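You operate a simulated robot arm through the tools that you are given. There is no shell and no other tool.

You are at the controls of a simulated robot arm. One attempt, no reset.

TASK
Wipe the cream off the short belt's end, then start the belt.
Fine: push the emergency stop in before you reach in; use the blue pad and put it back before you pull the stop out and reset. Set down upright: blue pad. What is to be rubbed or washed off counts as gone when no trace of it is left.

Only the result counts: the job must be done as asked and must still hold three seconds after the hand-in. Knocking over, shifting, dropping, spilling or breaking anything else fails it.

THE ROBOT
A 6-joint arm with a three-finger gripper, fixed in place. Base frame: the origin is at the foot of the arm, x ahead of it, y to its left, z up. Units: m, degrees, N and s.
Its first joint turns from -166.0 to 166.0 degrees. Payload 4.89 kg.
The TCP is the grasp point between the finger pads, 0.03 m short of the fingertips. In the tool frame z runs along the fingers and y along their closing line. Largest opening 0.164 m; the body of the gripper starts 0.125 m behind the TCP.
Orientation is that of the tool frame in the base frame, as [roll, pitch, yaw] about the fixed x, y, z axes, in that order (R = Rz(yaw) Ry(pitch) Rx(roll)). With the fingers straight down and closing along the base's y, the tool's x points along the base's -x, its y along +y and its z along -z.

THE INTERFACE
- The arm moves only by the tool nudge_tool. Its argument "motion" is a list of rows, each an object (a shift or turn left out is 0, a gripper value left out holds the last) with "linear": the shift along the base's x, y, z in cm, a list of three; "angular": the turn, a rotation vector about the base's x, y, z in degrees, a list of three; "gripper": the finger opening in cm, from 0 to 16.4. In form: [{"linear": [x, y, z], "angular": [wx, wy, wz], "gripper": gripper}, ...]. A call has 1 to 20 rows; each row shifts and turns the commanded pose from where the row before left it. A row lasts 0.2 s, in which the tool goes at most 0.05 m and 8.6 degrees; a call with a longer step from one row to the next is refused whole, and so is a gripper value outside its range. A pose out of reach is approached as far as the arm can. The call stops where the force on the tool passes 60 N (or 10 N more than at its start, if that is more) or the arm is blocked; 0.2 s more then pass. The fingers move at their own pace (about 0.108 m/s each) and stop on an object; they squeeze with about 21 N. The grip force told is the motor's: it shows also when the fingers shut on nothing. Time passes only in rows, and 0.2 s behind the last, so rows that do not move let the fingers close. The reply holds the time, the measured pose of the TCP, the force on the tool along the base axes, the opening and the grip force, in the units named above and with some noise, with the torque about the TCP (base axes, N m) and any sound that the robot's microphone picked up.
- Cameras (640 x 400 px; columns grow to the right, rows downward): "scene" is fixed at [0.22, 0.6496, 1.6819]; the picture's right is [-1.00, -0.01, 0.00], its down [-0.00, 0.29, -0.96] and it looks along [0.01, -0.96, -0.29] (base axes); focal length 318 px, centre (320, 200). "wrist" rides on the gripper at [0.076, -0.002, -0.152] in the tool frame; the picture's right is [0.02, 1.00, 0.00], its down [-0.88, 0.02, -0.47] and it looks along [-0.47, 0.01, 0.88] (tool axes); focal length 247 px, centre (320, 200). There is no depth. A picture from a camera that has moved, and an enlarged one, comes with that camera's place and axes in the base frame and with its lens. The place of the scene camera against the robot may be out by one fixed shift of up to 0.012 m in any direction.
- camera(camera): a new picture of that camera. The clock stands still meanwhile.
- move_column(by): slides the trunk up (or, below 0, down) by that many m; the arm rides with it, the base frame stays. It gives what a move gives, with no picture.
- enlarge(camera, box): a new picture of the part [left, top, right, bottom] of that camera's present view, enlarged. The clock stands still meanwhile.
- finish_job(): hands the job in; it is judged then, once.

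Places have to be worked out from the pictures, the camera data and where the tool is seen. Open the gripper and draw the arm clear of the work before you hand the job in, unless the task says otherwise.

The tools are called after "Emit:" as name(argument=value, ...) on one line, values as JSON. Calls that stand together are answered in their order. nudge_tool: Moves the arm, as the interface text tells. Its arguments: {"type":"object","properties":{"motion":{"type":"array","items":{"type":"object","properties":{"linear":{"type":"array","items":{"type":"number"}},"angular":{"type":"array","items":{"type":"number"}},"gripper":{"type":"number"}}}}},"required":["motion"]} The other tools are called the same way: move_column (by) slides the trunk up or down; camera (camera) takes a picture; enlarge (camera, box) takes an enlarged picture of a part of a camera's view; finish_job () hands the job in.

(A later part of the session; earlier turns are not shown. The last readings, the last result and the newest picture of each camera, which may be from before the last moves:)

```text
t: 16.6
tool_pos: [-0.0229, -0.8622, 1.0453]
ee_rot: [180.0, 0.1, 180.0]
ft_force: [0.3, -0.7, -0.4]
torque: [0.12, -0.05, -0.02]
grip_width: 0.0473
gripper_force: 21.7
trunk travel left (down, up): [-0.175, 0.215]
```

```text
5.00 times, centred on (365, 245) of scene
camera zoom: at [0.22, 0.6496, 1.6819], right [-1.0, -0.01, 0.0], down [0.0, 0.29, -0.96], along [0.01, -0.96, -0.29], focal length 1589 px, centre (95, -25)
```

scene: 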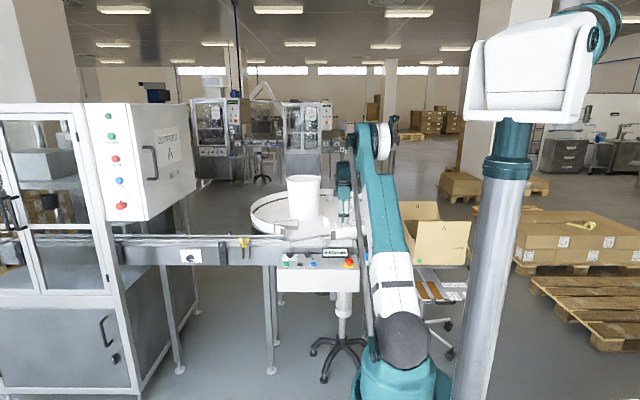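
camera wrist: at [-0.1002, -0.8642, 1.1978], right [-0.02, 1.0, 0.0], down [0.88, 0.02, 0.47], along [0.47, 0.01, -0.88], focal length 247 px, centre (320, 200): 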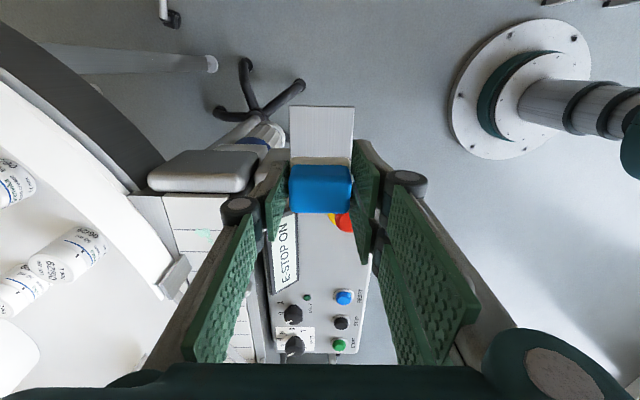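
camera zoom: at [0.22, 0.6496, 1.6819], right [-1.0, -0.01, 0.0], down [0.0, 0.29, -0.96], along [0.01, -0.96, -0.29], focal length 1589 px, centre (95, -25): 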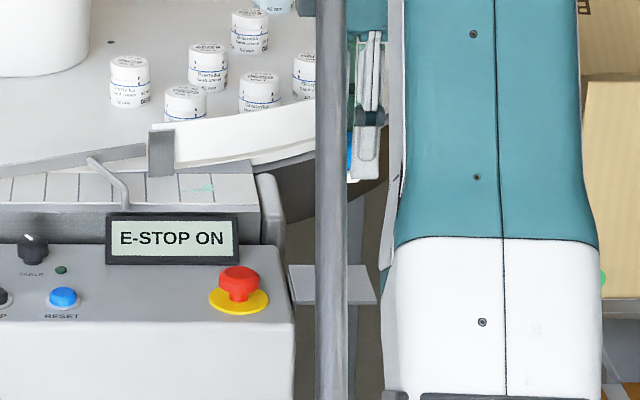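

The pad is up and held level. I carry it high over to above the smear and look before going down.

Emit:
nudge_tool(motion=[{"linear": [2.6, -3.0, 0]}, {"linear": [2.6, -3.0, 0]}, {"linear": [2.6, -3.0, 0]}, {"linear": [2.6, -3.0, 0]}, {"linear": [2.6, -3.0, 0]}, {"linear": [0, 0, -2]}, {"linear": [0, 0, -2]}])

Emit:
camera(camera="wrist")

Emit:
enlarge(camera="scene", box=[315, 205, 385, 265])

```text
t: 18.2
tool_pos: [0.1072, -1.0127, 1.0034]
ee_rot: [-180.0, 0.0, -180.0]
ft_force: [0.5, 0.3, 0.2]
torque: [-0.02, 0.05, 0.03]
grip_width: 0.0475
gripper_force: 21.2
trunk travel left (down, up): [-0.175, 0.215]
```

```text
taken
camera wrist: at [0.0294, -1.0141, 1.1551], right [-0.02, 1.0, 0.0], down [0.88, 0.02, 0.47], along [0.47, 0.01, -0.88], focal length 247 px, centre (320, 200)
```

wrist: 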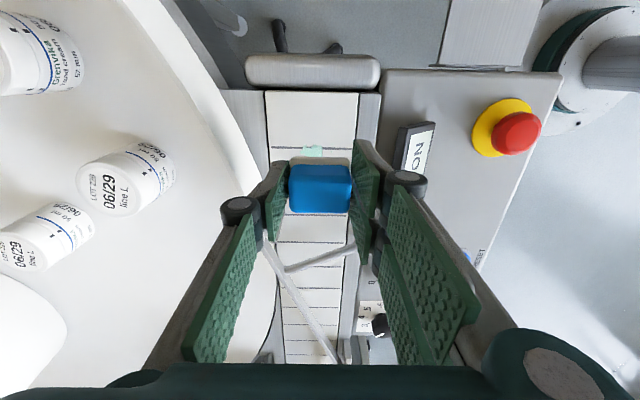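

```text
6.67 times, centred on (350, 235) of scene
camera zoom: at [0.22, 0.6496, 1.6819], right [-1.0, -0.01, 0.0], down [0.0, 0.29, -0.96], along [0.01, -0.96, -0.29], focal length 2119 px, centre (120, -33)
```

zoom: 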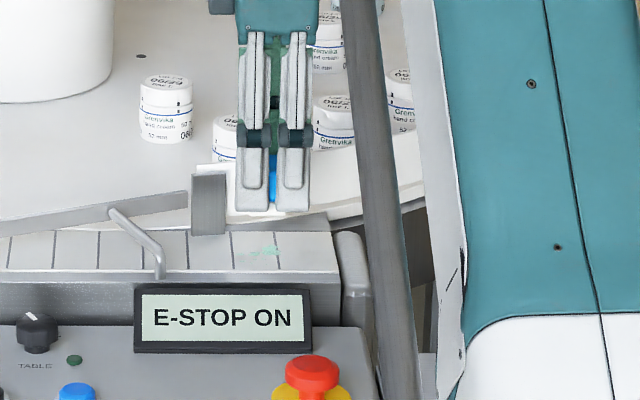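

The pad hangs about 4.7 cm above the smear with clearance to the guide plate, bumper and rim. I lower it most of the way, then take small steps while feeling for contact.

Emit:
nudge_tool(motion=[{"linear": [0, 0, -2]}, {"linear": [0, 0, -1.2]}, {"linear": [0, 0, -0.5]}, {"linear": [0, 0, -0.3]}])

Emit:
camera(camera="wrist")

Emit:
enlarge(camera="scene", box=[330, 220, 370, 260])

```text
t: 19.2
tool_pos: [0.108, -1.0094, 0.9631]
ee_rot: [-180.0, 0.0, 179.9]
ft_force: [0.3, -1.5, -0.3]
torque: [0.01, -0.07, 0.01]
grip_width: 0.0476
gripper_force: 21.1
trunk travel left (down, up): [-0.175, 0.215]
```

```text
taken
camera wrist: at [0.0295, -1.013, 1.1154], right [-0.02, 1.0, 0.0], down [0.88, 0.02, 0.47], along [0.47, 0.01, -0.88], focal length 247 px, centre (320, 200)
```

wrist: 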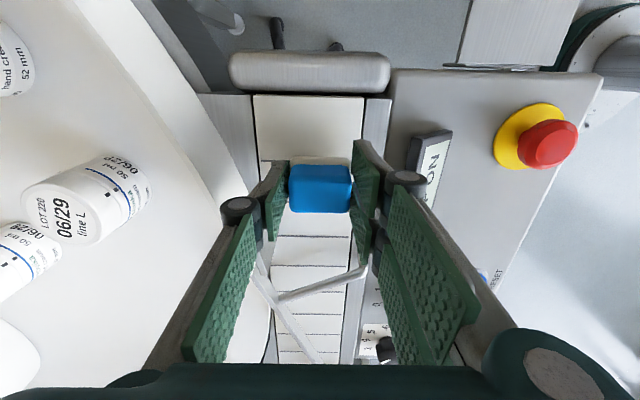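

```text
10.00 times, centred on (350, 240) of scene
camera zoom: at [0.22, 0.6496, 1.6819], right [-1.0, -0.01, 0.0], down [0.0, 0.29, -0.96], along [0.01, -0.96, -0.29], focal length 3178 px, centre (20, -200)
```

zoom: 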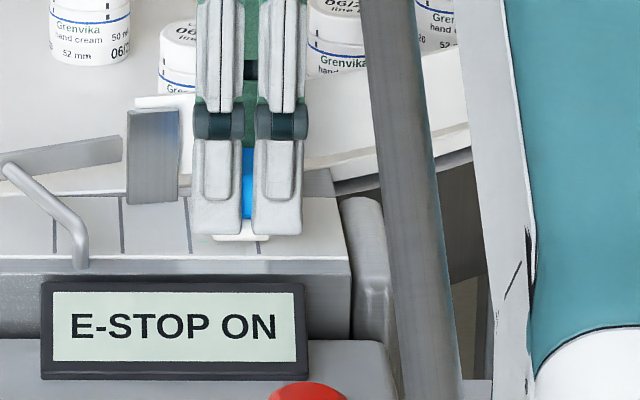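

The pad's white face is a few millimetres above the belt. I continue down in 2 mm steps to feel contact.

Emit:
nudge_tool(motion=[{"linear": [0, 0, -0.2]}, {"linear": [0, 0, -0.2]}, {"linear": [0, 0, -0.15]}])

```text
t: 20.0
tool_pos: [0.1072, -1.0106, 0.9579]
ee_rot: [180.0, -0.1, 179.9]
ft_force: [-1.0, -1.1, 9.9]
torque: [-0.05, 0.03, 0.01]
grip_width: 0.0473
gripper_force: 21.3
trunk travel left (down, up): [-0.175, 0.215]
```

Firm contact at about 10 N. I rub in strokes along x, at several y offsets, staying clear of the guide plate and bumper.

Emit:
nudge_tool(motion=[{"linear": [1.2, 0, 0]}, {"linear": [-1.2, 0, 0]}, {"linear": [-1.2, 0, 0]}, {"linear": [1.2, 0, 0]}, {"linear": [1.2, 0, 0]}, {"linear": [0, -0.5, 0]}, {"linear": [-1.2, 0, 0]}, {"linear": [-1.2, 0, 0]}, {"linear": [1.2, 0, 0]}, {"linear": [1.2, 0, 0]}, {"linear": [0, 1.1, 0]}, {"linear": [-1.2, 0, 0]}, {"linear": [-1.2, 0, 0]}, {"linear": [1.2, 0, 0]}, {"linear": [1.2, 0, 0]}, {"linear": [-1.2, -0.6, 0]}])

Emit:
camera(camera="wrist")

Emit:
enlarge(camera="scene", box=[330, 220, 370, 260])

```text
t: 23.4
tool_pos: [0.1088, -1.012, 0.9584]
ee_rot: [-180.0, 0.0, 180.0]
ft_force: [0.3, 0.3, 0.0]
torque: [-0.03, 0.03, 0.0]
grip_width: 0.0471
gripper_force: 20.8
trunk travel left (down, up): [-0.175, 0.215]
```

```text
taken
camera wrist: at [0.0312, -1.0135, 1.1107], right [-0.02, 1.0, 0.0], down [0.88, 0.02, 0.47], along [0.47, 0.01, -0.88], focal length 247 px, centre (320, 200)
```

wrist: 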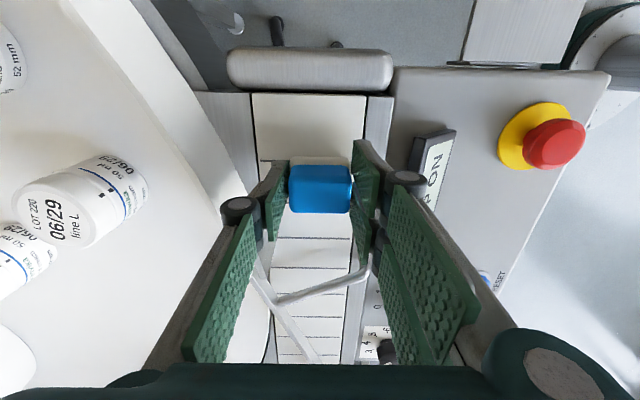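

```text
10.00 times, centred on (350, 240) of scene
camera zoom: at [0.22, 0.6496, 1.6819], right [-1.0, -0.01, 0.0], down [0.0, 0.29, -0.96], along [0.01, -0.96, -0.29], focal length 3178 px, centre (20, -200)
```

zoom: 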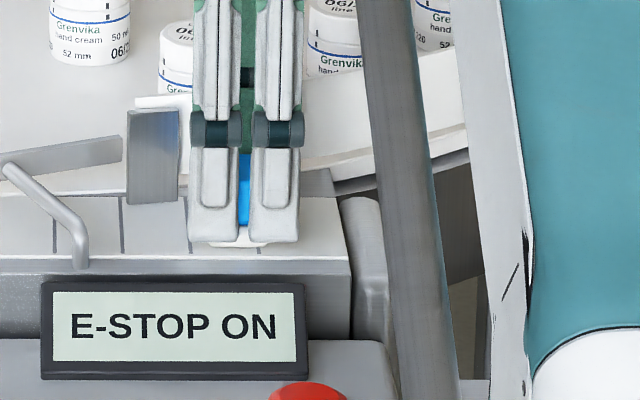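

The force dropped to zero, so contact was light during part of the strokes. I lift 4.5 cm and check what is left.

Emit:
nudge_tool(motion=[{"linear": [0, 0, 1.5]}, {"linear": [0, 0, 3]}, {"linear": [1, 0, 2]}])

Emit:
enlarge(camera="wrist", box=[250, 60, 390, 180])

Emit:
enlarge(camera="scene", box=[330, 220, 370, 260])

```text
t: 24.2
tool_pos: [0.1163, -1.0102, 1.0225]
ee_rot: [-180.0, 0.0, 179.8]
ft_force: [-0.5, 0.4, -1.2]
torque: [0.06, -0.03, 0.03]
grip_width: 0.0473
gripper_force: 21.2
trunk travel left (down, up): [-0.175, 0.215]
```

```text
3.33 times, centred on (320, 120) of wrist
camera zoom: at [0.0389, -1.0134, 1.1756], right [-0.02, 1.0, 0.0], down [0.88, 0.02, 0.47], along [0.47, 0.01, -0.88], focal length 823 px, centre (320, 467)
```

zoom: 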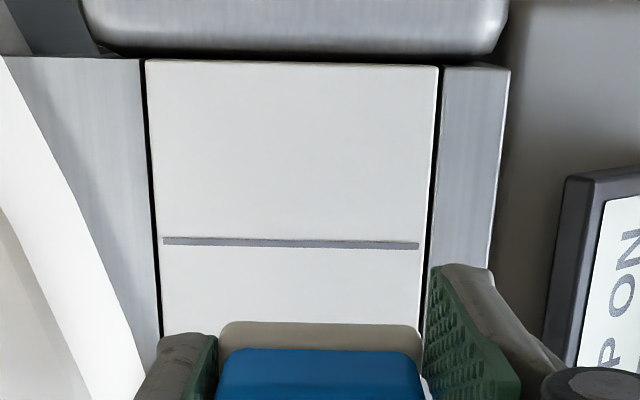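

```text
10.00 times, centred on (350, 240) of scene
camera zoom: at [0.22, 0.6496, 1.6819], right [-1.0, -0.01, 0.0], down [0.0, 0.29, -0.96], along [0.01, -0.96, -0.29], focal length 3178 px, centre (20, -200)
```

zoom: 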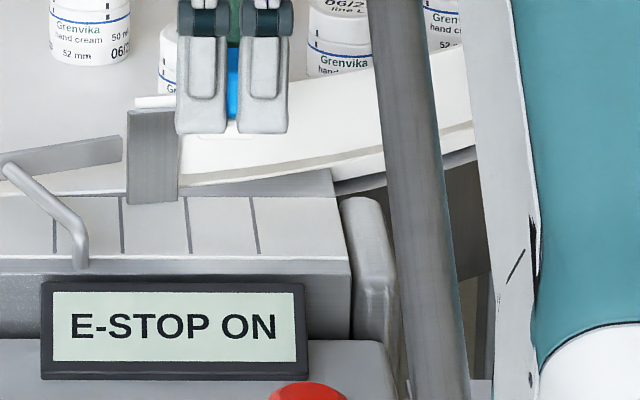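

The smear looks gone. I move off to the side to inspect the whole belt end without the pad in the way.

Emit:
nudge_tool(motion=[{"linear": [-2.2, 2.6, 1.5]}, {"linear": [-2.2, 2.6, 1.5]}, {"linear": [-2.2, 2.6, 1.5]}, {"linear": [-2.2, 1.5, 1]}])

Emit:
camera(camera="wrist")

Emit:
enlarge(camera="wrist", box=[170, 110, 270, 210])

Emit:
enlarge(camera="scene", box=[337, 232, 361, 250])

```text
t: 25.2
tool_pos: [0.0288, -0.9174, 1.0803]
ee_rot: [-179.9, 0.0, 179.9]
ft_force: [0.7, -0.2, -0.6]
torque: [0.03, 0.09, -0.01]
grip_width: 0.0476
gripper_force: 20.7
trunk travel left (down, up): [-0.175, 0.215]
```

```text
taken
camera wrist: at [-0.049, -0.9207, 1.2318], right [-0.02, 1.0, 0.0], down [0.88, 0.02, 0.47], along [0.47, 0.01, -0.88], focal length 247 px, centre (320, 200)
```

wrist: 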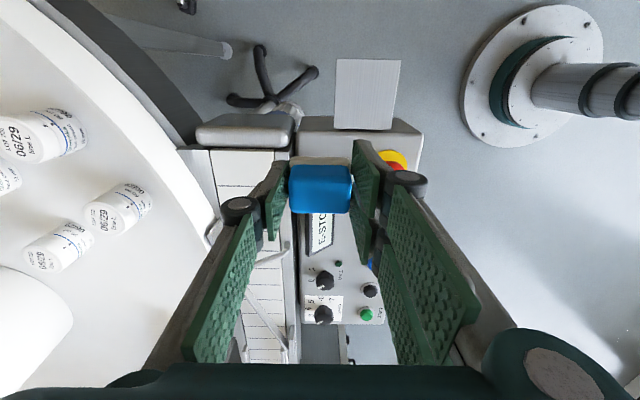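

```text
4.00 times, centred on (220, 160) of wrist
camera zoom: at [-0.049, -0.9207, 1.2318], right [-0.02, 1.0, 0.0], down [0.88, 0.02, 0.47], along [0.47, 0.01, -0.88], focal length 988 px, centre (720, 360)
```

zoom: 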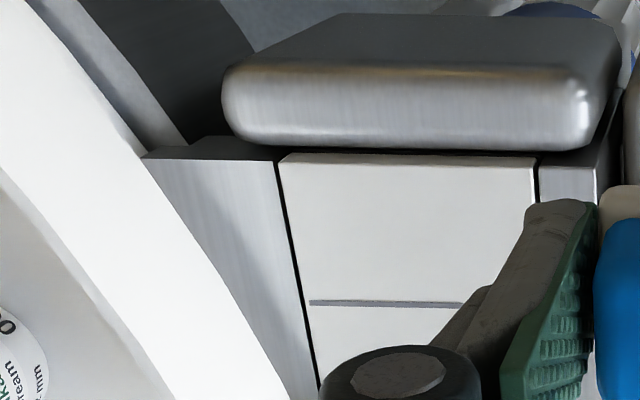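

```text
16.00 times, centred on (349, 241) of scene
camera zoom: at [0.22, 0.6496, 1.6819], right [-1.0, -0.01, 0.0], down [0.0, 0.29, -0.96], along [0.01, -0.96, -0.29], focal length 5085 px, centre (-144, -456)
```

zoom: 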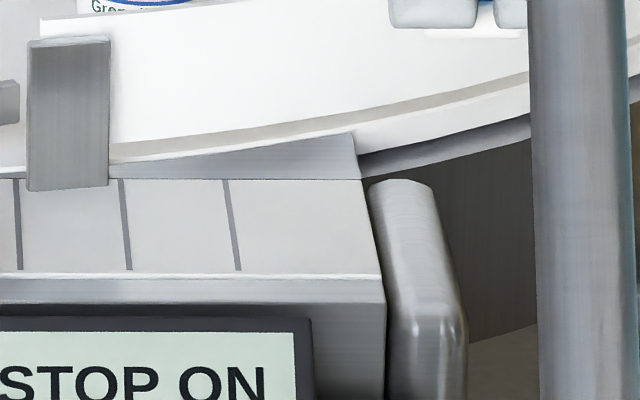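

The scene close-up shows clean slats. I continue to above the pad's shelf, and take another wrist look at the belt end from there.

Emit:
nudge_tool(motion=[{"linear": [-1.7, 1.9, 0]}, {"linear": [-1.7, 1.9, 0]}, {"linear": [-1.7, 1.9, 0]}])

Emit:
camera(camera="wrist")

Emit:
enlarge(camera="wrist", box=[140, 150, 290, 270])

Emit:
enlarge(camera="wrist", box=[260, 90, 400, 230])

```text
t: 26.0
tool_pos: [-0.0208, -0.8621, 1.0776]
ee_rot: [180.0, -0.1, 179.9]
ft_force: [0.2, -1.7, -1.2]
torque: [0.19, 0.05, 0.0]
grip_width: 0.0472
gripper_force: 21.6
trunk travel left (down, up): [-0.175, 0.215]
```

```text
taken
camera wrist: at [-0.0985, -0.8643, 1.2296], right [-0.02, 1.0, 0.0], down [0.88, 0.02, 0.47], along [0.47, 0.01, -0.88], focal length 247 px, centre (320, 200)
```

wrist: 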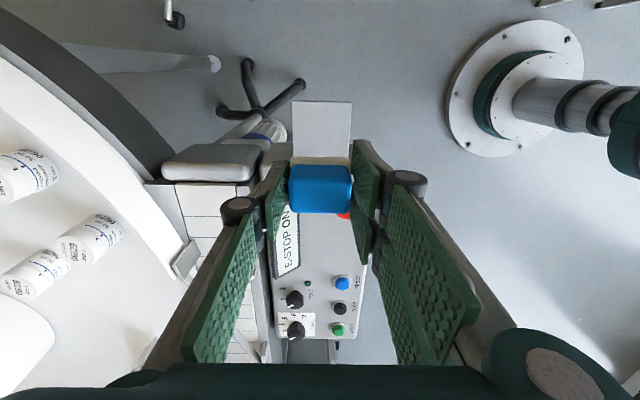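

```text
3.33 times, centred on (215, 210) of wrist
camera zoom: at [-0.0985, -0.8643, 1.2296], right [-0.02, 1.0, 0.0], down [0.88, 0.02, 0.47], along [0.47, 0.01, -0.88], focal length 823 px, centre (670, 167)
```

zoom: 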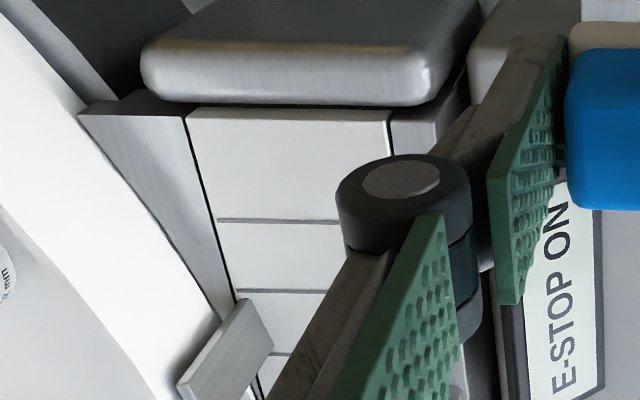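

```text
2.86 times, centred on (330, 160) of wrist
camera zoom: at [-0.0985, -0.8643, 1.2296], right [-0.02, 1.0, 0.0], down [0.88, 0.02, 0.47], along [0.47, 0.01, -0.88], focal length 706 px, centre (291, 314)
```

zoom: 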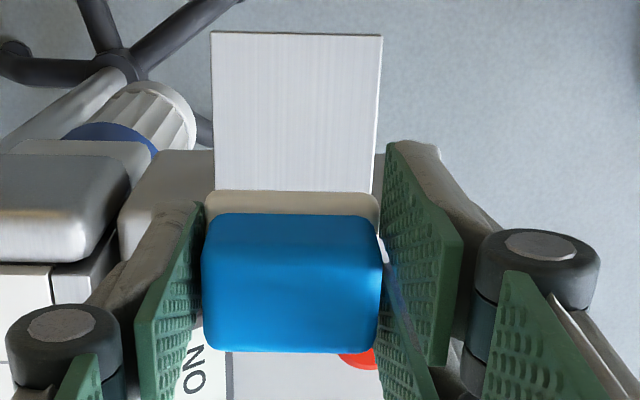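

Everything visible is clean, but the strip around x≈0.13 is hidden here. I go back high over the belt for one unobstructed look before putting the pad away.

Emit:
nudge_tool(motion=[{"linear": [2.6, -2.9, 0.6]}, {"linear": [2.6, -2.9, 0.6]}, {"linear": [2.6, -2.9, 0.6]}, {"linear": [2.6, -2.9, 0.6]}, {"linear": [2.6, -2.9, 0.6]}])

Emit:
enlarge(camera="wrist", box=[260, 70, 380, 170])

Emit:
enlarge(camera="scene", box=[337, 232, 361, 250])

```text
t: 27.2
tool_pos: [0.1088, -1.0066, 1.1098]
ee_rot: [179.9, -0.1, 179.9]
ft_force: [-0.6, 0.4, 0.1]
torque: [-0.13, -0.21, -0.01]
grip_width: 0.0473
gripper_force: 20.8
trunk travel left (down, up): [-0.175, 0.215]
```

```text
4.00 times, centred on (320, 120) of wrist
camera zoom: at [0.0323, -1.0094, 1.2616], right [-0.02, 1.0, 0.0], down [0.88, 0.02, 0.47], along [0.47, 0.01, -0.88], focal length 988 px, centre (320, 520)
```

zoom: 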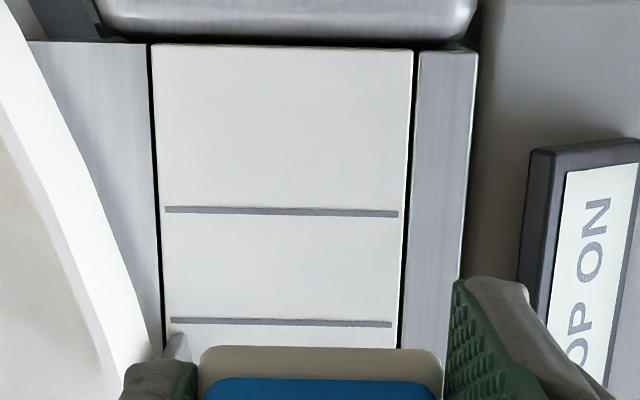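

```text
16.00 times, centred on (349, 241) of scene
camera zoom: at [0.22, 0.6496, 1.6819], right [-1.0, -0.01, 0.0], down [0.0, 0.29, -0.96], along [0.01, -0.96, -0.29], focal length 5085 px, centre (-144, -456)
```

zoom: 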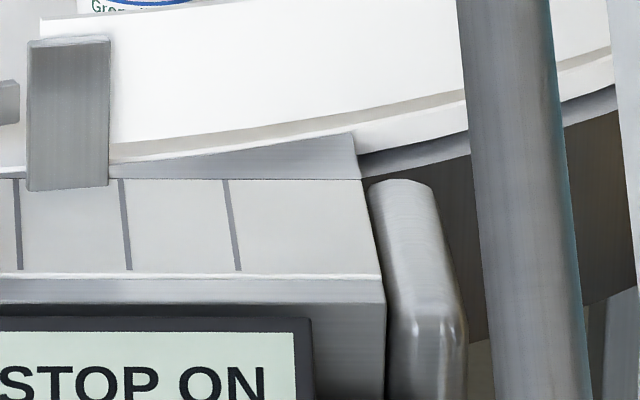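

The belt end is clean with no trace left. I carry the pad back above its shelf plate by the exact reverse of the commanded shifts.

Emit:
nudge_tool(motion=[{"linear": [-2.62, 2.9, 0]}, {"linear": [-2.62, 2.9, 0]}, {"linear": [-2.62, 2.9, 0]}, {"linear": [-2.62, 2.9, 0]}, {"linear": [-2.62, 2.9, 0]}, {"linear": [0, 0, -4]}, {"linear": [0, 0, -4]}, {"linear": [0, 0, -4]}, {"linear": [0, 0, -3]}, {"linear": [0, 0, -1.5]}])

Emit:
enlarge(camera="wrist", box=[230, 60, 420, 220])

Emit:
enlarge(camera="scene", box=[340, 240, 390, 280])

```text
t: 29.4
tool_pos: [-0.0232, -0.8608, 0.9424]
ee_rot: [-180.0, 0.1, 179.9]
ft_force: [0.1, -0.3, -0.3]
torque: [-0.01, 0.02, -0.01]
grip_width: 0.0474
gripper_force: 21.2
trunk travel left (down, up): [-0.175, 0.215]
```

```text
2.50 times, centred on (325, 140) of wrist
camera zoom: at [-0.1003, -0.8637, 1.0945], right [-0.02, 1.0, 0.0], down [0.88, 0.02, 0.47], along [0.47, 0.01, -0.88], focal length 617 px, centre (308, 350)
```

zoom: 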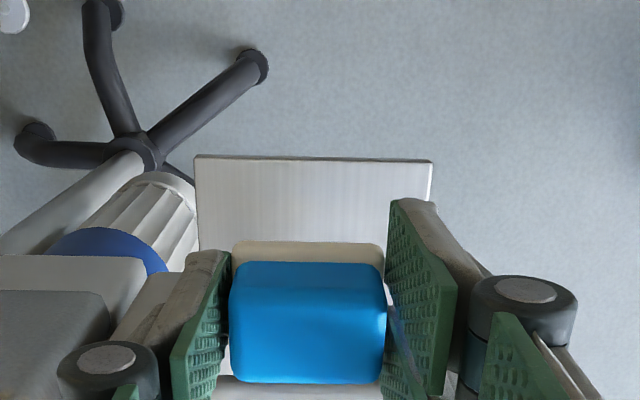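

```text
10.00 times, centred on (365, 260) of scene
camera zoom: at [0.22, 0.6496, 1.6819], right [-1.0, -0.01, 0.0], down [0.0, 0.29, -0.96], along [0.01, -0.96, -0.29], focal length 3178 px, centre (-130, -400)
```

zoom: 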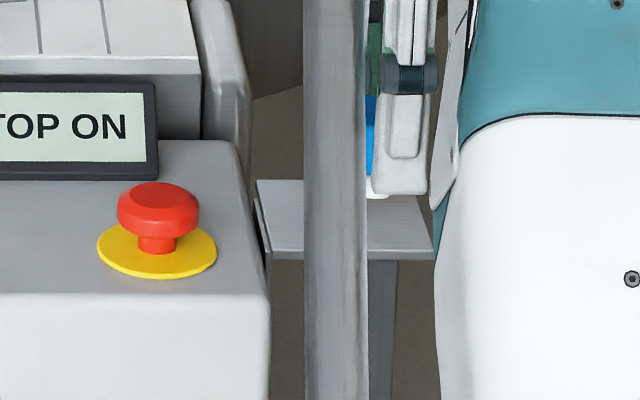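

The pad is about 2 cm above its original spot, level in the grip. I lower it gently to contact.

Emit:
nudge_tool(motion=[{"linear": [0, 0, -1.0]}, {"linear": [0, 0, -0.4]}, {"linear": [0, 0, -0.3]}, {"linear": [0, 0, -0.15]}])

```text
t: 30.4
tool_pos: [-0.0218, -0.862, 0.9239]
ee_rot: [179.9, 0.0, 179.9]
ft_force: [-0.5, 0.7, 0.3]
torque: [-0.02, 0.02, 0.0]
grip_width: 0.0472
gripper_force: 20.6
trunk travel left (down, up): [-0.175, 0.215]
```

Emit:
nudge_tool(motion=[{"linear": [0, 0, -0.1]}, {"linear": [0, 0, -0.1]}])

```text
t: 31.0
tool_pos: [-0.0225, -0.8604, 0.9231]
ee_rot: [179.9, 0.0, 179.9]
ft_force: [1.8, -2.4, 6.8]
torque: [-0.07, -0.03, -0.01]
grip_width: 0.0473
gripper_force: 21.1
trunk travel left (down, up): [-0.175, 0.215]
```

The pad sits on the plate (about 7 N). I open the gripper, wait, and rise straight up.

Emit:
nudge_tool(motion=[{"linear": [0, 0, 0.05]}, {"gripper": 8}, {}, {}, {"linear": [0, 0, 1]}, {"linear": [0, 0, 3]}, {"linear": [0, 0, 4]}, {"linear": [0, 0, 3]}])

Emit:
enlarge(camera="wrist", box=[230, 80, 420, 220])

Emit:
enlarge(camera="scene", box=[340, 240, 390, 280])

```text
t: 32.8
tool_pos: [-0.0232, -0.8622, 1.0329]
ee_rot: [-179.9, 0.0, 179.9]
ft_force: [0.3, -0.7, -0.7]
torque: [0.12, 0.01, 0.0]
grip_width: 0.0798
gripper_force: 0.1
trunk travel left (down, up): [-0.175, 0.215]
```

```text
2.86 times, centred on (325, 150) of wrist
camera zoom: at [-0.1008, -0.8636, 1.1862], right [-0.02, 1.0, 0.0], down [0.88, 0.02, 0.47], along [0.47, 0.01, -0.88], focal length 706 px, centre (306, 343)
```

zoom: 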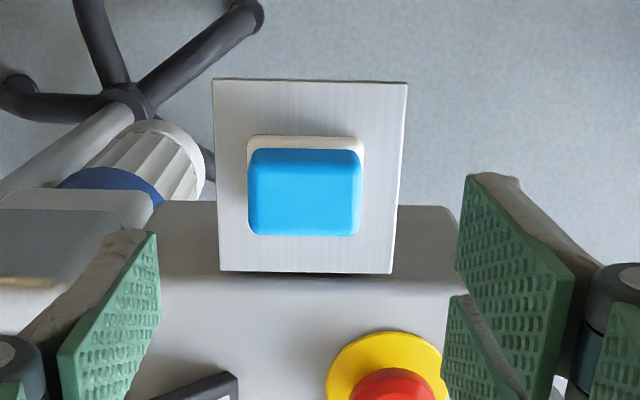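

```text
10.00 times, centred on (365, 260) of scene
camera zoom: at [0.22, 0.6496, 1.6819], right [-1.0, -0.01, 0.0], down [0.0, 0.29, -0.96], along [0.01, -0.96, -0.29], focal length 3178 px, centre (-130, -400)
```

zoom: 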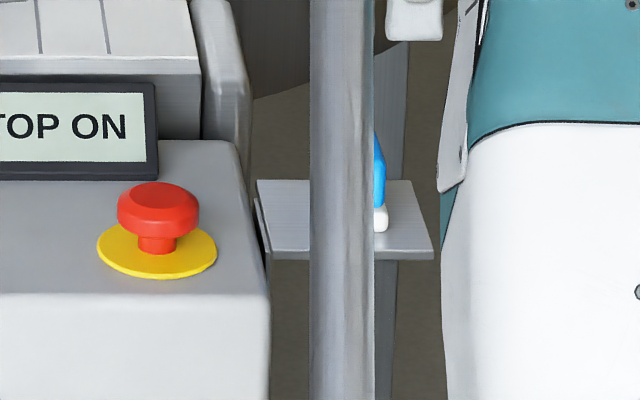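

The pad stands upright on its plate as before. Next I go over the e-stop with the fingers open 6.5 cm, to grip the cap and pull it out.

Emit:
nudge_tool(motion=[{"linear": [3.56, 1.45, 0], "gripper": 6.5}, {"linear": [3.56, 1.45, 0]}, {"linear": [3.56, 1.45, 0]}, {"linear": [0, 0, -2]}, {"linear": [0, 0, -1.5]}])

Emit:
enlarge(camera="wrist", box=[230, 80, 420, 220])

Emit:
enlarge(camera="scene", box=[330, 225, 380, 275])

```text
t: 34.0
tool_pos: [0.0854, -0.8171, 1.0009]
ee_rot: [-180.0, 0.1, 179.9]
ft_force: [0.6, -0.7, 0.3]
torque: [-0.11, 0.08, -0.01]
grip_width: 0.0647
gripper_force: 0.1
trunk travel left (down, up): [-0.175, 0.215]
```

```text
2.86 times, centred on (325, 150) of wrist
camera zoom: at [0.0081, -0.8194, 1.1526], right [-0.02, 1.0, 0.0], down [0.88, 0.02, 0.47], along [0.47, 0.01, -0.88], focal length 706 px, centre (306, 343)
```

zoom: 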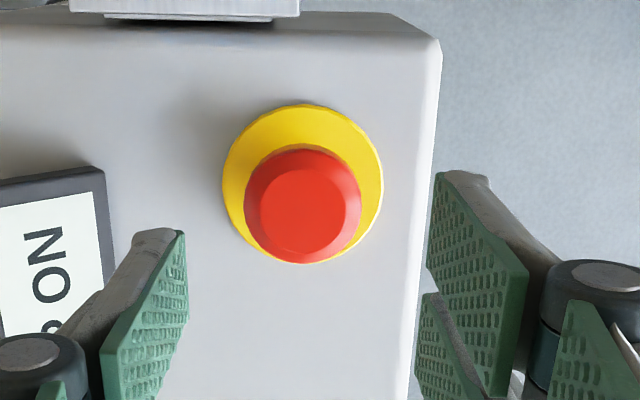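

```text
8.00 times, centred on (355, 250) of scene
camera zoom: at [0.22, 0.6496, 1.6819], right [-1.0, -0.01, 0.0], down [0.0, 0.29, -0.96], along [0.01, -0.96, -0.29], focal length 2542 px, centre (40, -200)
```

zoom: 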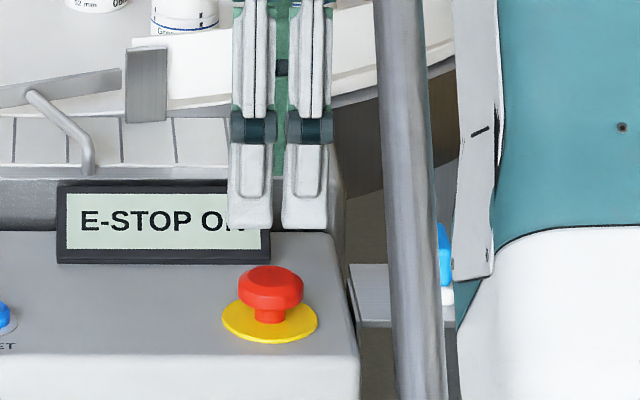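

The cap is centred between the fingers (about (0.082, -0.818)). I lower so the finger pads straddle the cap, tips just above the yellow disc, then close.

Emit:
nudge_tool(motion=[{"linear": [-0.1, -0.1, -3]}, {"linear": [0, 0, -2.5]}, {"linear": [0, 0, -1.2]}, {"linear": [0, 0, -0.6]}, {"linear": [0, 0, -0.3]}])

Emit:
enlarge(camera="wrist", box=[230, 80, 420, 220])

Emit:
enlarge(camera="scene", box=[335, 240, 375, 275])

```text
t: 35.2
tool_pos: [0.0823, -0.8178, 0.9216]
ee_rot: [-180.0, 0.0, 179.9]
ft_force: [0.1, -0.1, 0.0]
torque: [-0.04, 0.0, 0.01]
grip_width: 0.065
gripper_force: 0.0
trunk travel left (down, up): [-0.175, 0.215]
```

```text
2.86 times, centred on (325, 150) of wrist
camera zoom: at [0.0062, -0.8207, 1.0741], right [-0.02, 1.0, 0.0], down [0.88, 0.02, 0.47], along [0.47, 0.01, -0.88], focal length 706 px, centre (306, 343)
```

zoom: 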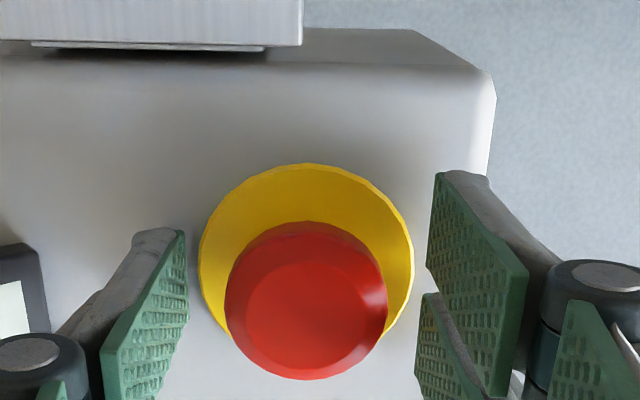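

```text
11.43 times, centred on (355, 258) of scene
camera zoom: at [0.22, 0.6496, 1.6819], right [-1.0, -0.01, 0.0], down [0.0, 0.29, -0.96], along [0.01, -0.96, -0.29], focal length 3632 px, centre (-80, -457)
```

zoom: 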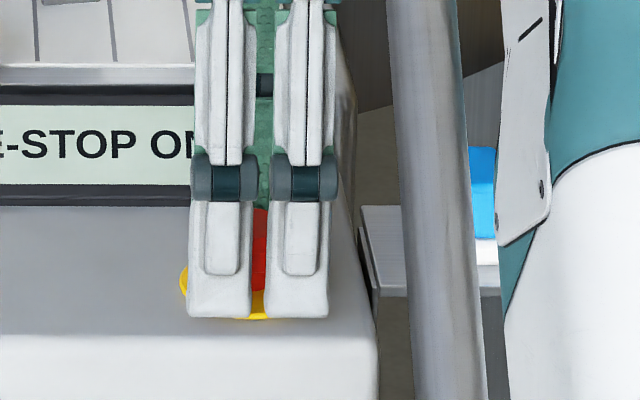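

The fingers straddle the cap with its rim around z≈0.906. I close on it.

Emit:
nudge_tool(motion=[{"gripper": 3.0}, {}, {}, {}])

Emit:
enlarge(camera="wrist", box=[230, 80, 420, 220])

```text
t: 36.2
tool_pos: [0.0838, -0.8171, 0.9214]
ee_rot: [179.9, 0.0, -180.0]
ft_force: [-0.6, -1.4, -0.1]
torque: [0.08, 0.03, -0.01]
grip_width: 0.0396
gripper_force: 44.7
trunk travel left (down, up): [-0.175, 0.215]
```

```text
2.86 times, centred on (325, 150) of wrist
camera zoom: at [0.0063, -0.8208, 1.0742], right [-0.02, 1.0, 0.0], down [0.88, 0.02, 0.47], along [0.47, 0.01, -0.88], focal length 706 px, centre (306, 343)
```

zoom: 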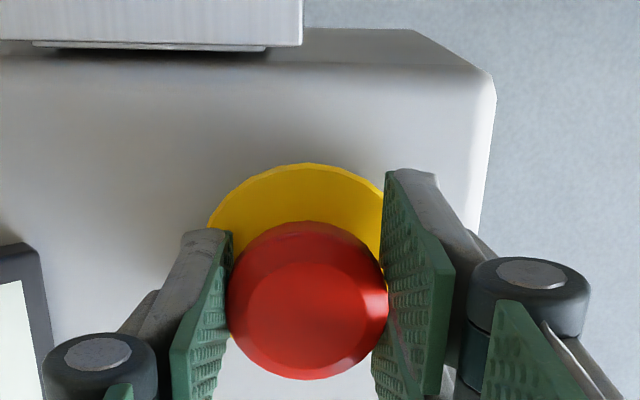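

The cap is gripped at about 4 cm. I pull straight up in small steps.

Emit:
nudge_tool(motion=[{"linear": [0, 0, 0.3]}, {"linear": [0, 0, 0.3]}, {"linear": [0, 0, 0.3]}, {"linear": [0, 0, 0.3]}])

Emit:
enlarge(camera="scene", box=[325, 230, 375, 275])

Emit:
enlarge(camera="wrist", box=[230, 80, 420, 220])

```text
t: 37.2
tool_pos: [0.0833, -0.8181, 0.9357]
ee_rot: [180.0, 0.0, 180.0]
ft_force: [9.3, 4.8, 2.6]
torque: [0.18, -0.48, -0.01]
grip_width: 0.0392
gripper_force: 45.2
trunk travel left (down, up): [-0.175, 0.215]
```

```text
8.89 times, centred on (350, 252) of scene
camera zoom: at [0.22, 0.6496, 1.6819], right [-1.0, -0.01, 0.0], down [0.0, 0.29, -0.96], along [0.01, -0.96, -0.29], focal length 2825 px, centre (53, -267)
```

zoom: 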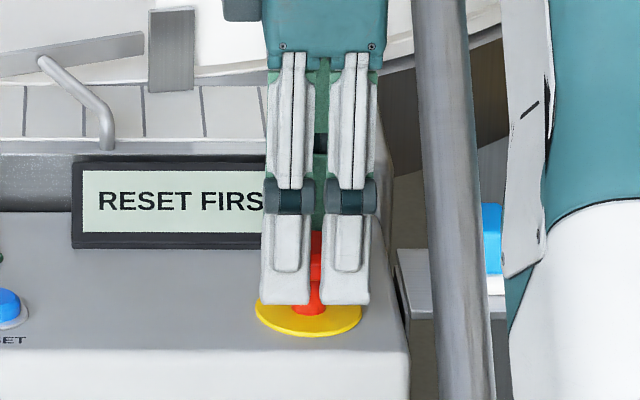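

```text
2.86 times, centred on (325, 150) of wrist
camera zoom: at [0.0062, -0.8208, 1.0871], right [-0.02, 1.0, 0.0], down [0.88, 0.02, 0.47], along [0.47, 0.01, -0.88], focal length 706 px, centre (306, 343)
```

zoom: 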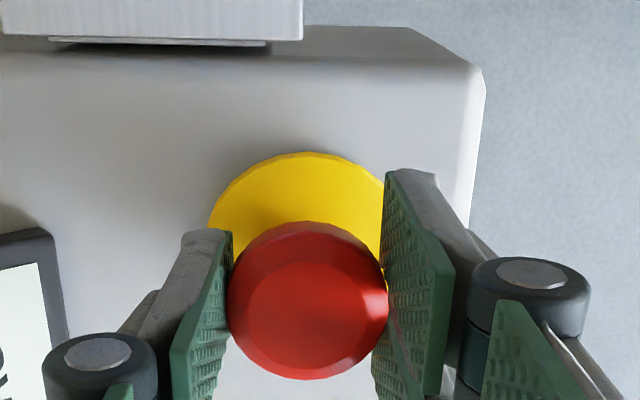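

The stop is out and the display reads RESET FIRST. I release the cap and rise clear.

Emit:
nudge_tool(motion=[{"gripper": 7}, {}, {}, {"linear": [0, 0, 2]}, {"linear": [0, 0, 4]}, {"linear": [0, 0, 4]}])

Emit:
camera(camera="wrist")

Emit:
enlarge(camera="scene", box=[260, 220, 390, 290])

Emit:
enlarge(camera="wrist", box=[260, 180, 390, 290])

```text
t: 38.6
tool_pos: [0.0835, -0.8185, 1.0338]
ee_rot: [180.0, 0.0, 179.9]
ft_force: [-0.8, -1.0, -0.8]
torque: [0.15, -0.01, 0.0]
grip_width: 0.07
gripper_force: 0.0
trunk travel left (down, up): [-0.175, 0.215]
```

```text
taken
camera wrist: at [0.0067, -0.8213, 1.1864], right [-0.02, 1.0, 0.0], down [0.88, 0.02, 0.47], along [0.47, 0.01, -0.88], focal length 247 px, centre (320, 200)
```

wrist: 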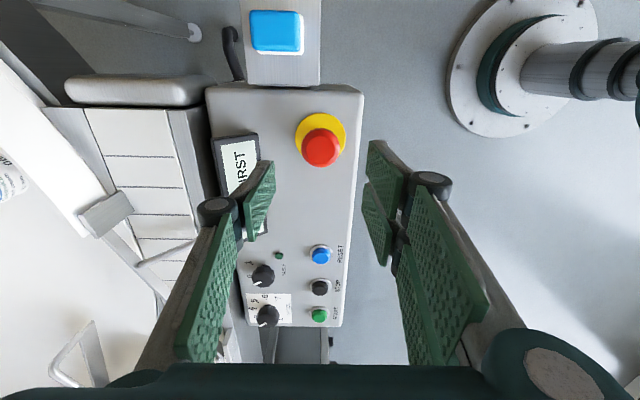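

```text
4.92 times, centred on (325, 255) of scene
camera zoom: at [0.22, 0.6496, 1.6819], right [-1.0, -0.01, 0.0], down [0.0, 0.29, -0.96], along [0.01, -0.96, -0.29], focal length 1565 px, centre (295, -71)
```

zoom: 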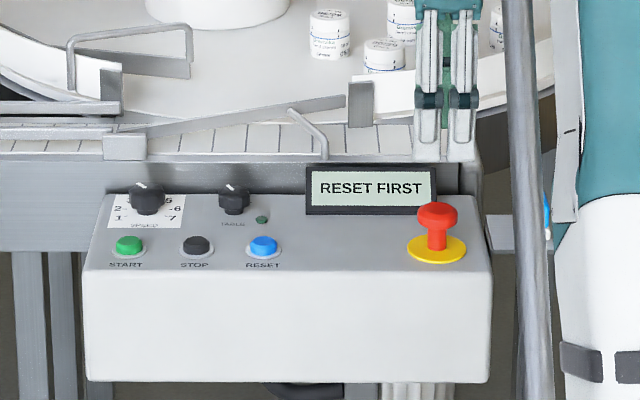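

```text
3.64 times, centred on (325, 235) of wrist
camera zoom: at [0.0067, -0.8213, 1.1864], right [-0.02, 1.0, 0.0], down [0.88, 0.02, 0.47], along [0.47, 0.01, -0.88], focal length 898 px, centre (302, 73)
```

zoom: 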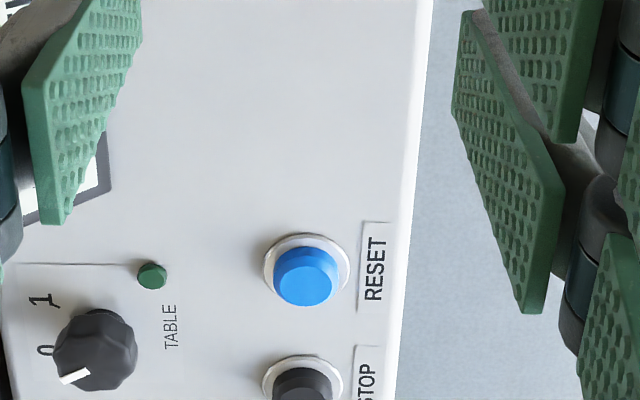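

RESET FIRST is shown and the stop is out. RESET sits about 18 cm along +x from the e-stop, with 7 cm between buttons. I close the gripper and move above RESET.

Emit:
nudge_tool(motion=[{"linear": [4.5, 0.1, 0], "gripper": 0}, {"linear": [4.5, 0.1, 0]}, {"linear": [4.5, 0.1, 0]}, {"linear": [4.5, 0.1, 0]}, {"linear": [0, 0, -3]}])

Emit:
camera(camera="wrist")

Emit:
enlarge(camera="wrist", box=[250, 90, 390, 210])

Emit:
enlarge(camera="scene", box=[285, 225, 345, 275])

```text
t: 39.8
tool_pos: [0.2646, -0.8148, 1.0038]
ee_rot: [179.9, 0.0, 180.0]
ft_force: [-0.3, 1.0, -0.2]
torque: [-0.12, -0.01, -0.04]
grip_width: 0.0001
gripper_force: 20.8
trunk travel left (down, up): [-0.175, 0.215]
```

```text
taken
camera wrist: at [0.1875, -0.8174, 1.1567], right [-0.02, 1.0, 0.0], down [0.88, 0.02, 0.47], along [0.47, 0.01, -0.88], focal length 247 px, centre (320, 200)
```

wrist: 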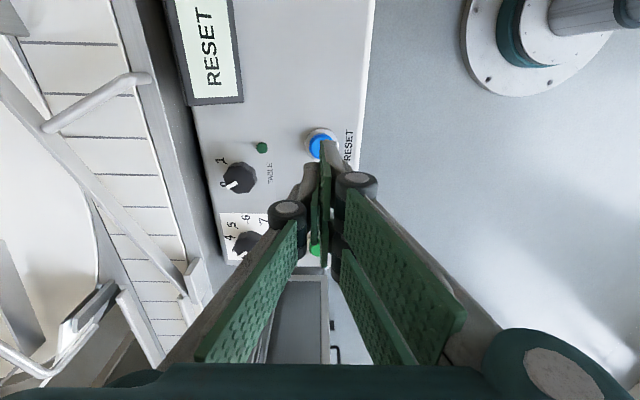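

```text
3.33 times, centred on (320, 150) of wrist
camera zoom: at [0.1875, -0.8174, 1.1567], right [-0.02, 1.0, 0.0], down [0.88, 0.02, 0.47], along [0.47, 0.01, -0.88], focal length 823 px, centre (320, 367)
```

zoom: 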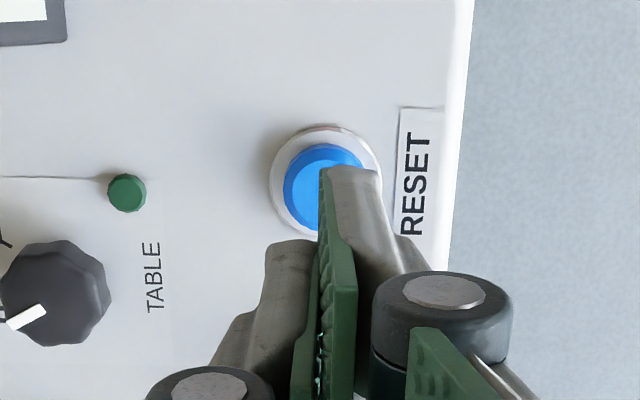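

```text
8.00 times, centred on (315, 250) of scene
camera zoom: at [0.22, 0.6496, 1.6819], right [-1.0, -0.01, 0.0], down [0.0, 0.29, -0.96], along [0.01, -0.96, -0.29], focal length 2542 px, centre (360, -200)
```

zoom: 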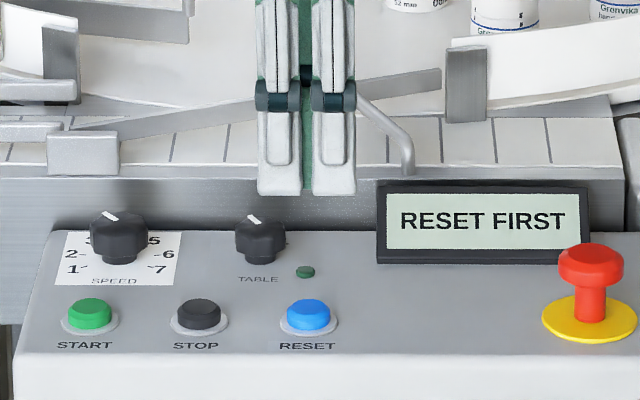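

The closed tip is aligned over RESET (button about (0.262, -0.814)). I descend to just above it, then press in 2 mm steps.

Emit:
nudge_tool(motion=[{"linear": [-0.1, 0.2, -3]}, {"linear": [0, 0, -2]}, {"linear": [0, 0, -0.8]}, {"linear": [0, 0, -0.2]}, {"linear": [0, 0, -0.2]}])

Emit:
enlarge(camera="scene", box=[285, 225, 345, 275])

Emit:
enlarge(camera="wrist", box=[250, 90, 390, 210])

```text
t: 41.0
tool_pos: [0.2631, -0.812, 0.9416]
ee_rot: [179.9, 0.1, 179.9]
ft_force: [-0.2, 0.6, -0.2]
torque: [0.04, 0.03, -0.01]
grip_width: 0.0002
gripper_force: 21.1
trunk travel left (down, up): [-0.175, 0.215]
```

```text
8.00 times, centred on (315, 250) of scene
camera zoom: at [0.22, 0.6496, 1.6819], right [-1.0, -0.01, 0.0], down [0.0, 0.29, -0.96], along [0.01, -0.96, -0.29], focal length 2542 px, centre (360, -200)
```

zoom: 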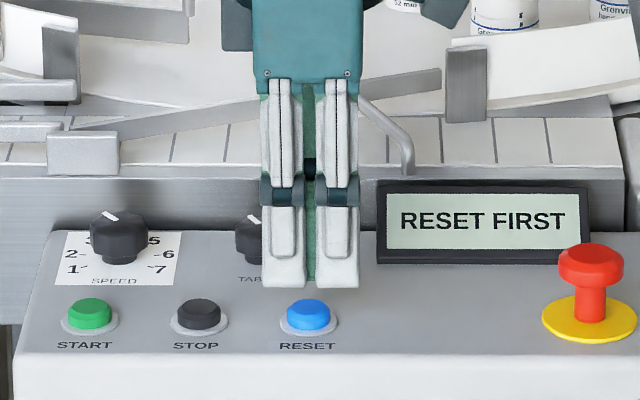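

```text
3.33 times, centred on (320, 150) of wrist
camera zoom: at [0.1853, -0.8151, 1.0942], right [-0.02, 1.0, 0.0], down [0.88, 0.02, 0.47], along [0.47, 0.01, -0.88], focal length 823 px, centre (320, 367)
```

zoom: 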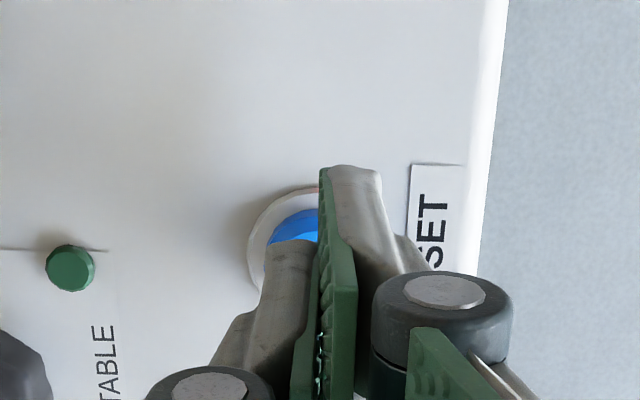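

Emit:
nudge_tool(motion=[{"linear": [0, 0, -0.5]}, {"linear": [0, 0, -0.4]}, {"linear": [0, 0, -0.2]}, {"linear": [0, 0, -0.2]}])

Emit:
enlarge(camera="scene", box=[285, 225, 345, 275])

```text
t: 42.0
tool_pos: [0.2618, -0.8124, 0.9299]
ee_rot: [-179.9, 0.0, 179.9]
ft_force: [-0.5, -0.6, 0.0]
torque: [0.0, 0.04, 0.0]
grip_width: 0.0
gripper_force: 20.7
trunk travel left (down, up): [-0.175, 0.215]
```

```text
8.00 times, centred on (315, 250) of scene
camera zoom: at [0.22, 0.6496, 1.6819], right [-1.0, -0.01, 0.0], down [0.0, 0.29, -0.96], along [0.01, -0.96, -0.29], focal length 2542 px, centre (360, -200)
```

zoom: 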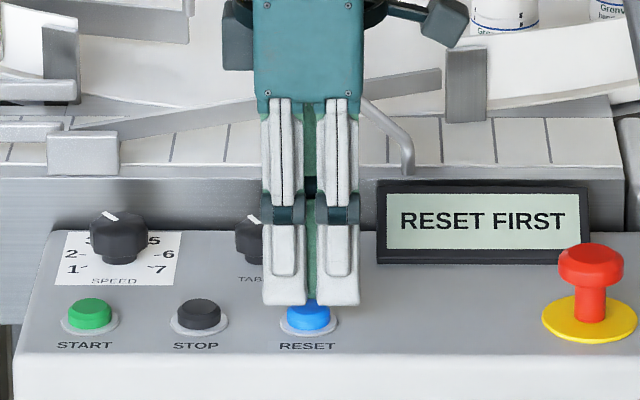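

Still no contact at TCP z 0.930, with the tip just above the button. I continue in 2 mm steps.

Emit:
nudge_tool(motion=[{"linear": [0, 0, -0.2]}, {"linear": [0, 0, -0.2]}, {"linear": [0, 0, -0.2]}])

Emit:
enlarge(camera="scene", box=[285, 225, 345, 275])

```text
t: 42.8
tool_pos: [0.2624, -0.8129, 0.9229]
ee_rot: [-180.0, 0.0, 179.8]
ft_force: [0.3, -0.3, 1.3]
torque: [0.0, 0.02, 0.0]
grip_width: 0.006
gripper_force: 44.9
trunk travel left (down, up): [-0.175, 0.215]
```

```text
8.00 times, centred on (315, 250) of scene
camera zoom: at [0.22, 0.6496, 1.6819], right [-1.0, -0.01, 0.0], down [0.0, 0.29, -0.96], along [0.01, -0.96, -0.29], focal length 2542 px, centre (360, -200)
```

zoom: 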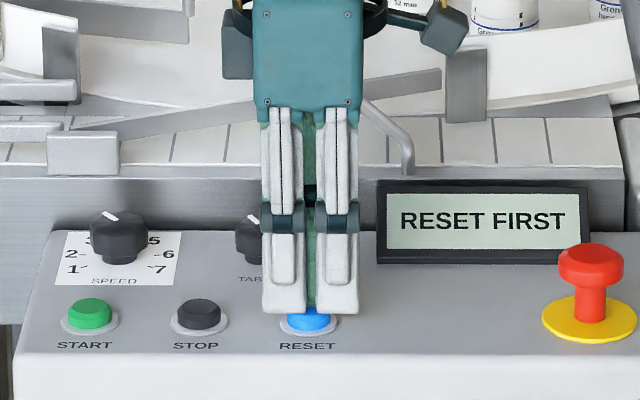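

Contact with the button has started. I press on.

Emit:
nudge_tool(motion=[{"linear": [0, 0, -0.15]}, {"linear": [0, 0, -0.15]}, {"linear": [0, 0, -0.15]}])

Emit:
enlarge(camera="scene", box=[285, 225, 345, 275])

```text
t: 43.6
tool_pos: [0.2619, -0.8118, 0.9198]
ee_rot: [-179.9, 0.0, 179.9]
ft_force: [-0.3, -1.2, 3.5]
torque: [0.02, 0.01, 0.0]
grip_width: 0.0058
gripper_force: 45.1
trunk travel left (down, up): [-0.175, 0.215]
heard: click
```

```text
8.00 times, centred on (315, 250) of scene
camera zoom: at [0.22, 0.6496, 1.6819], right [-1.0, -0.01, 0.0], down [0.0, 0.29, -0.96], along [0.01, -0.96, -0.29], focal length 2542 px, centre (360, -200)
```

zoom: 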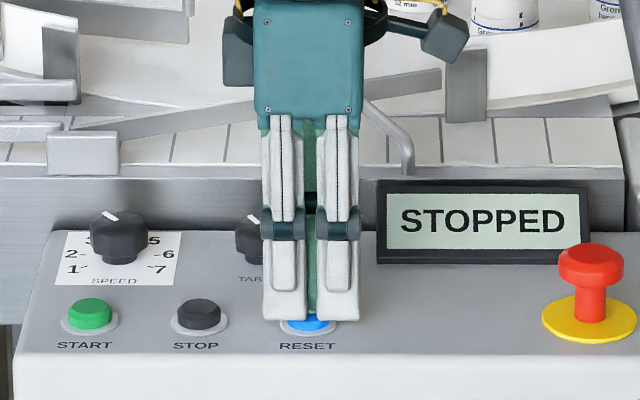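

A click, and the display returned to STOPPED: reset done. I rise and move about 14 cm along +x to above START.

Emit:
nudge_tool(motion=[{"linear": [0, 0, 2]}, {"linear": [0, 0, 3.5]}, {"linear": [3.5, 0, 0.5]}, {"linear": [3.5, 0, 0]}, {"linear": [3.5, 0, 0]}, {"linear": [3.5, 0, 0]}])

Emit:
enlarge(camera="wrist", box=[250, 90, 390, 210])

Emit:
enlarge(camera="scene", box=[270, 215, 340, 275])

```text
t: 45.0
tool_pos: [0.4025, -0.8142, 0.9789]
ee_rot: [180.0, 0.0, 179.8]
ft_force: [-1.2, -0.1, 0.0]
torque: [0.05, -0.22, -0.02]
grip_width: 0.0
gripper_force: 45.1
trunk travel left (down, up): [-0.175, 0.215]
```

```text
3.33 times, centred on (320, 150) of wrist
camera zoom: at [0.325, -0.8161, 1.1308], right [-0.02, 1.0, 0.0], down [0.88, 0.02, 0.47], along [0.47, 0.01, -0.88], focal length 823 px, centre (320, 367)
```

zoom: 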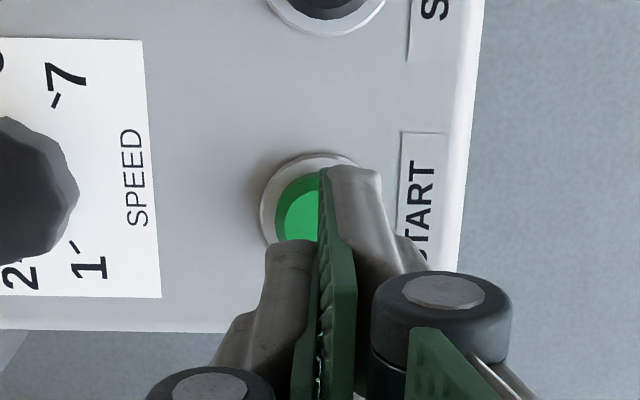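

```text
6.67 times, centred on (305, 245) of scene
camera zoom: at [0.22, 0.6496, 1.6819], right [-1.0, -0.01, 0.0], down [0.0, 0.29, -0.96], along [0.01, -0.96, -0.29], focal length 2119 px, centre (420, -100)
```

zoom: 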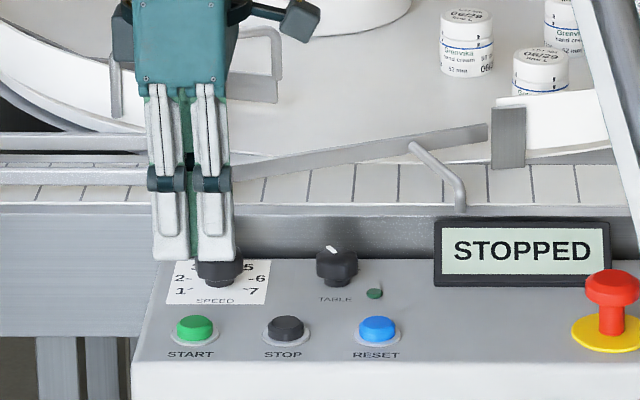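

The tip is over START, clear of the SPEED knob. I descend and press just as with RESET.

Emit:
nudge_tool(motion=[{"linear": [0.1, 0.1, -3]}, {"linear": [0, 0, -1.8]}, {"linear": [0, 0, -0.3]}, {"linear": [0, 0, -0.3]}, {"linear": [0, 0, -0.15]}, {"linear": [0, 0, -0.15]}])

Emit:
enlarge(camera="scene", box=[270, 215, 340, 275])

```text
t: 46.4
tool_pos: [0.4033, -0.8114, 0.9223]
ee_rot: [180.0, 0.0, 179.9]
ft_force: [1.1, -0.8, 1.1]
torque: [0.01, -0.01, -0.05]
grip_width: 0.0061
gripper_force: 45.1
trunk travel left (down, up): [-0.175, 0.215]
```

```text
6.67 times, centred on (305, 245) of scene
camera zoom: at [0.22, 0.6496, 1.6819], right [-1.0, -0.01, 0.0], down [0.0, 0.29, -0.96], along [0.01, -0.96, -0.29], focal length 2119 px, centre (420, -100)
```

zoom: 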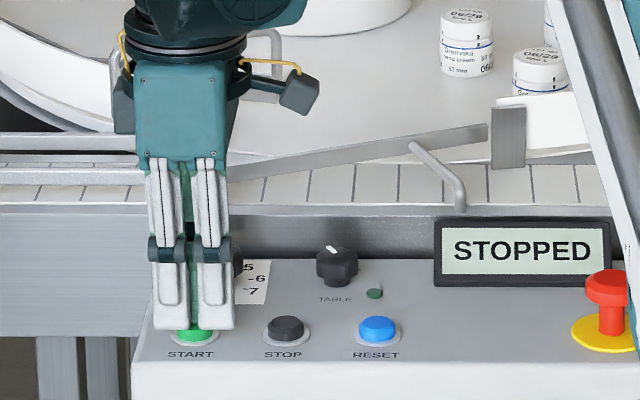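

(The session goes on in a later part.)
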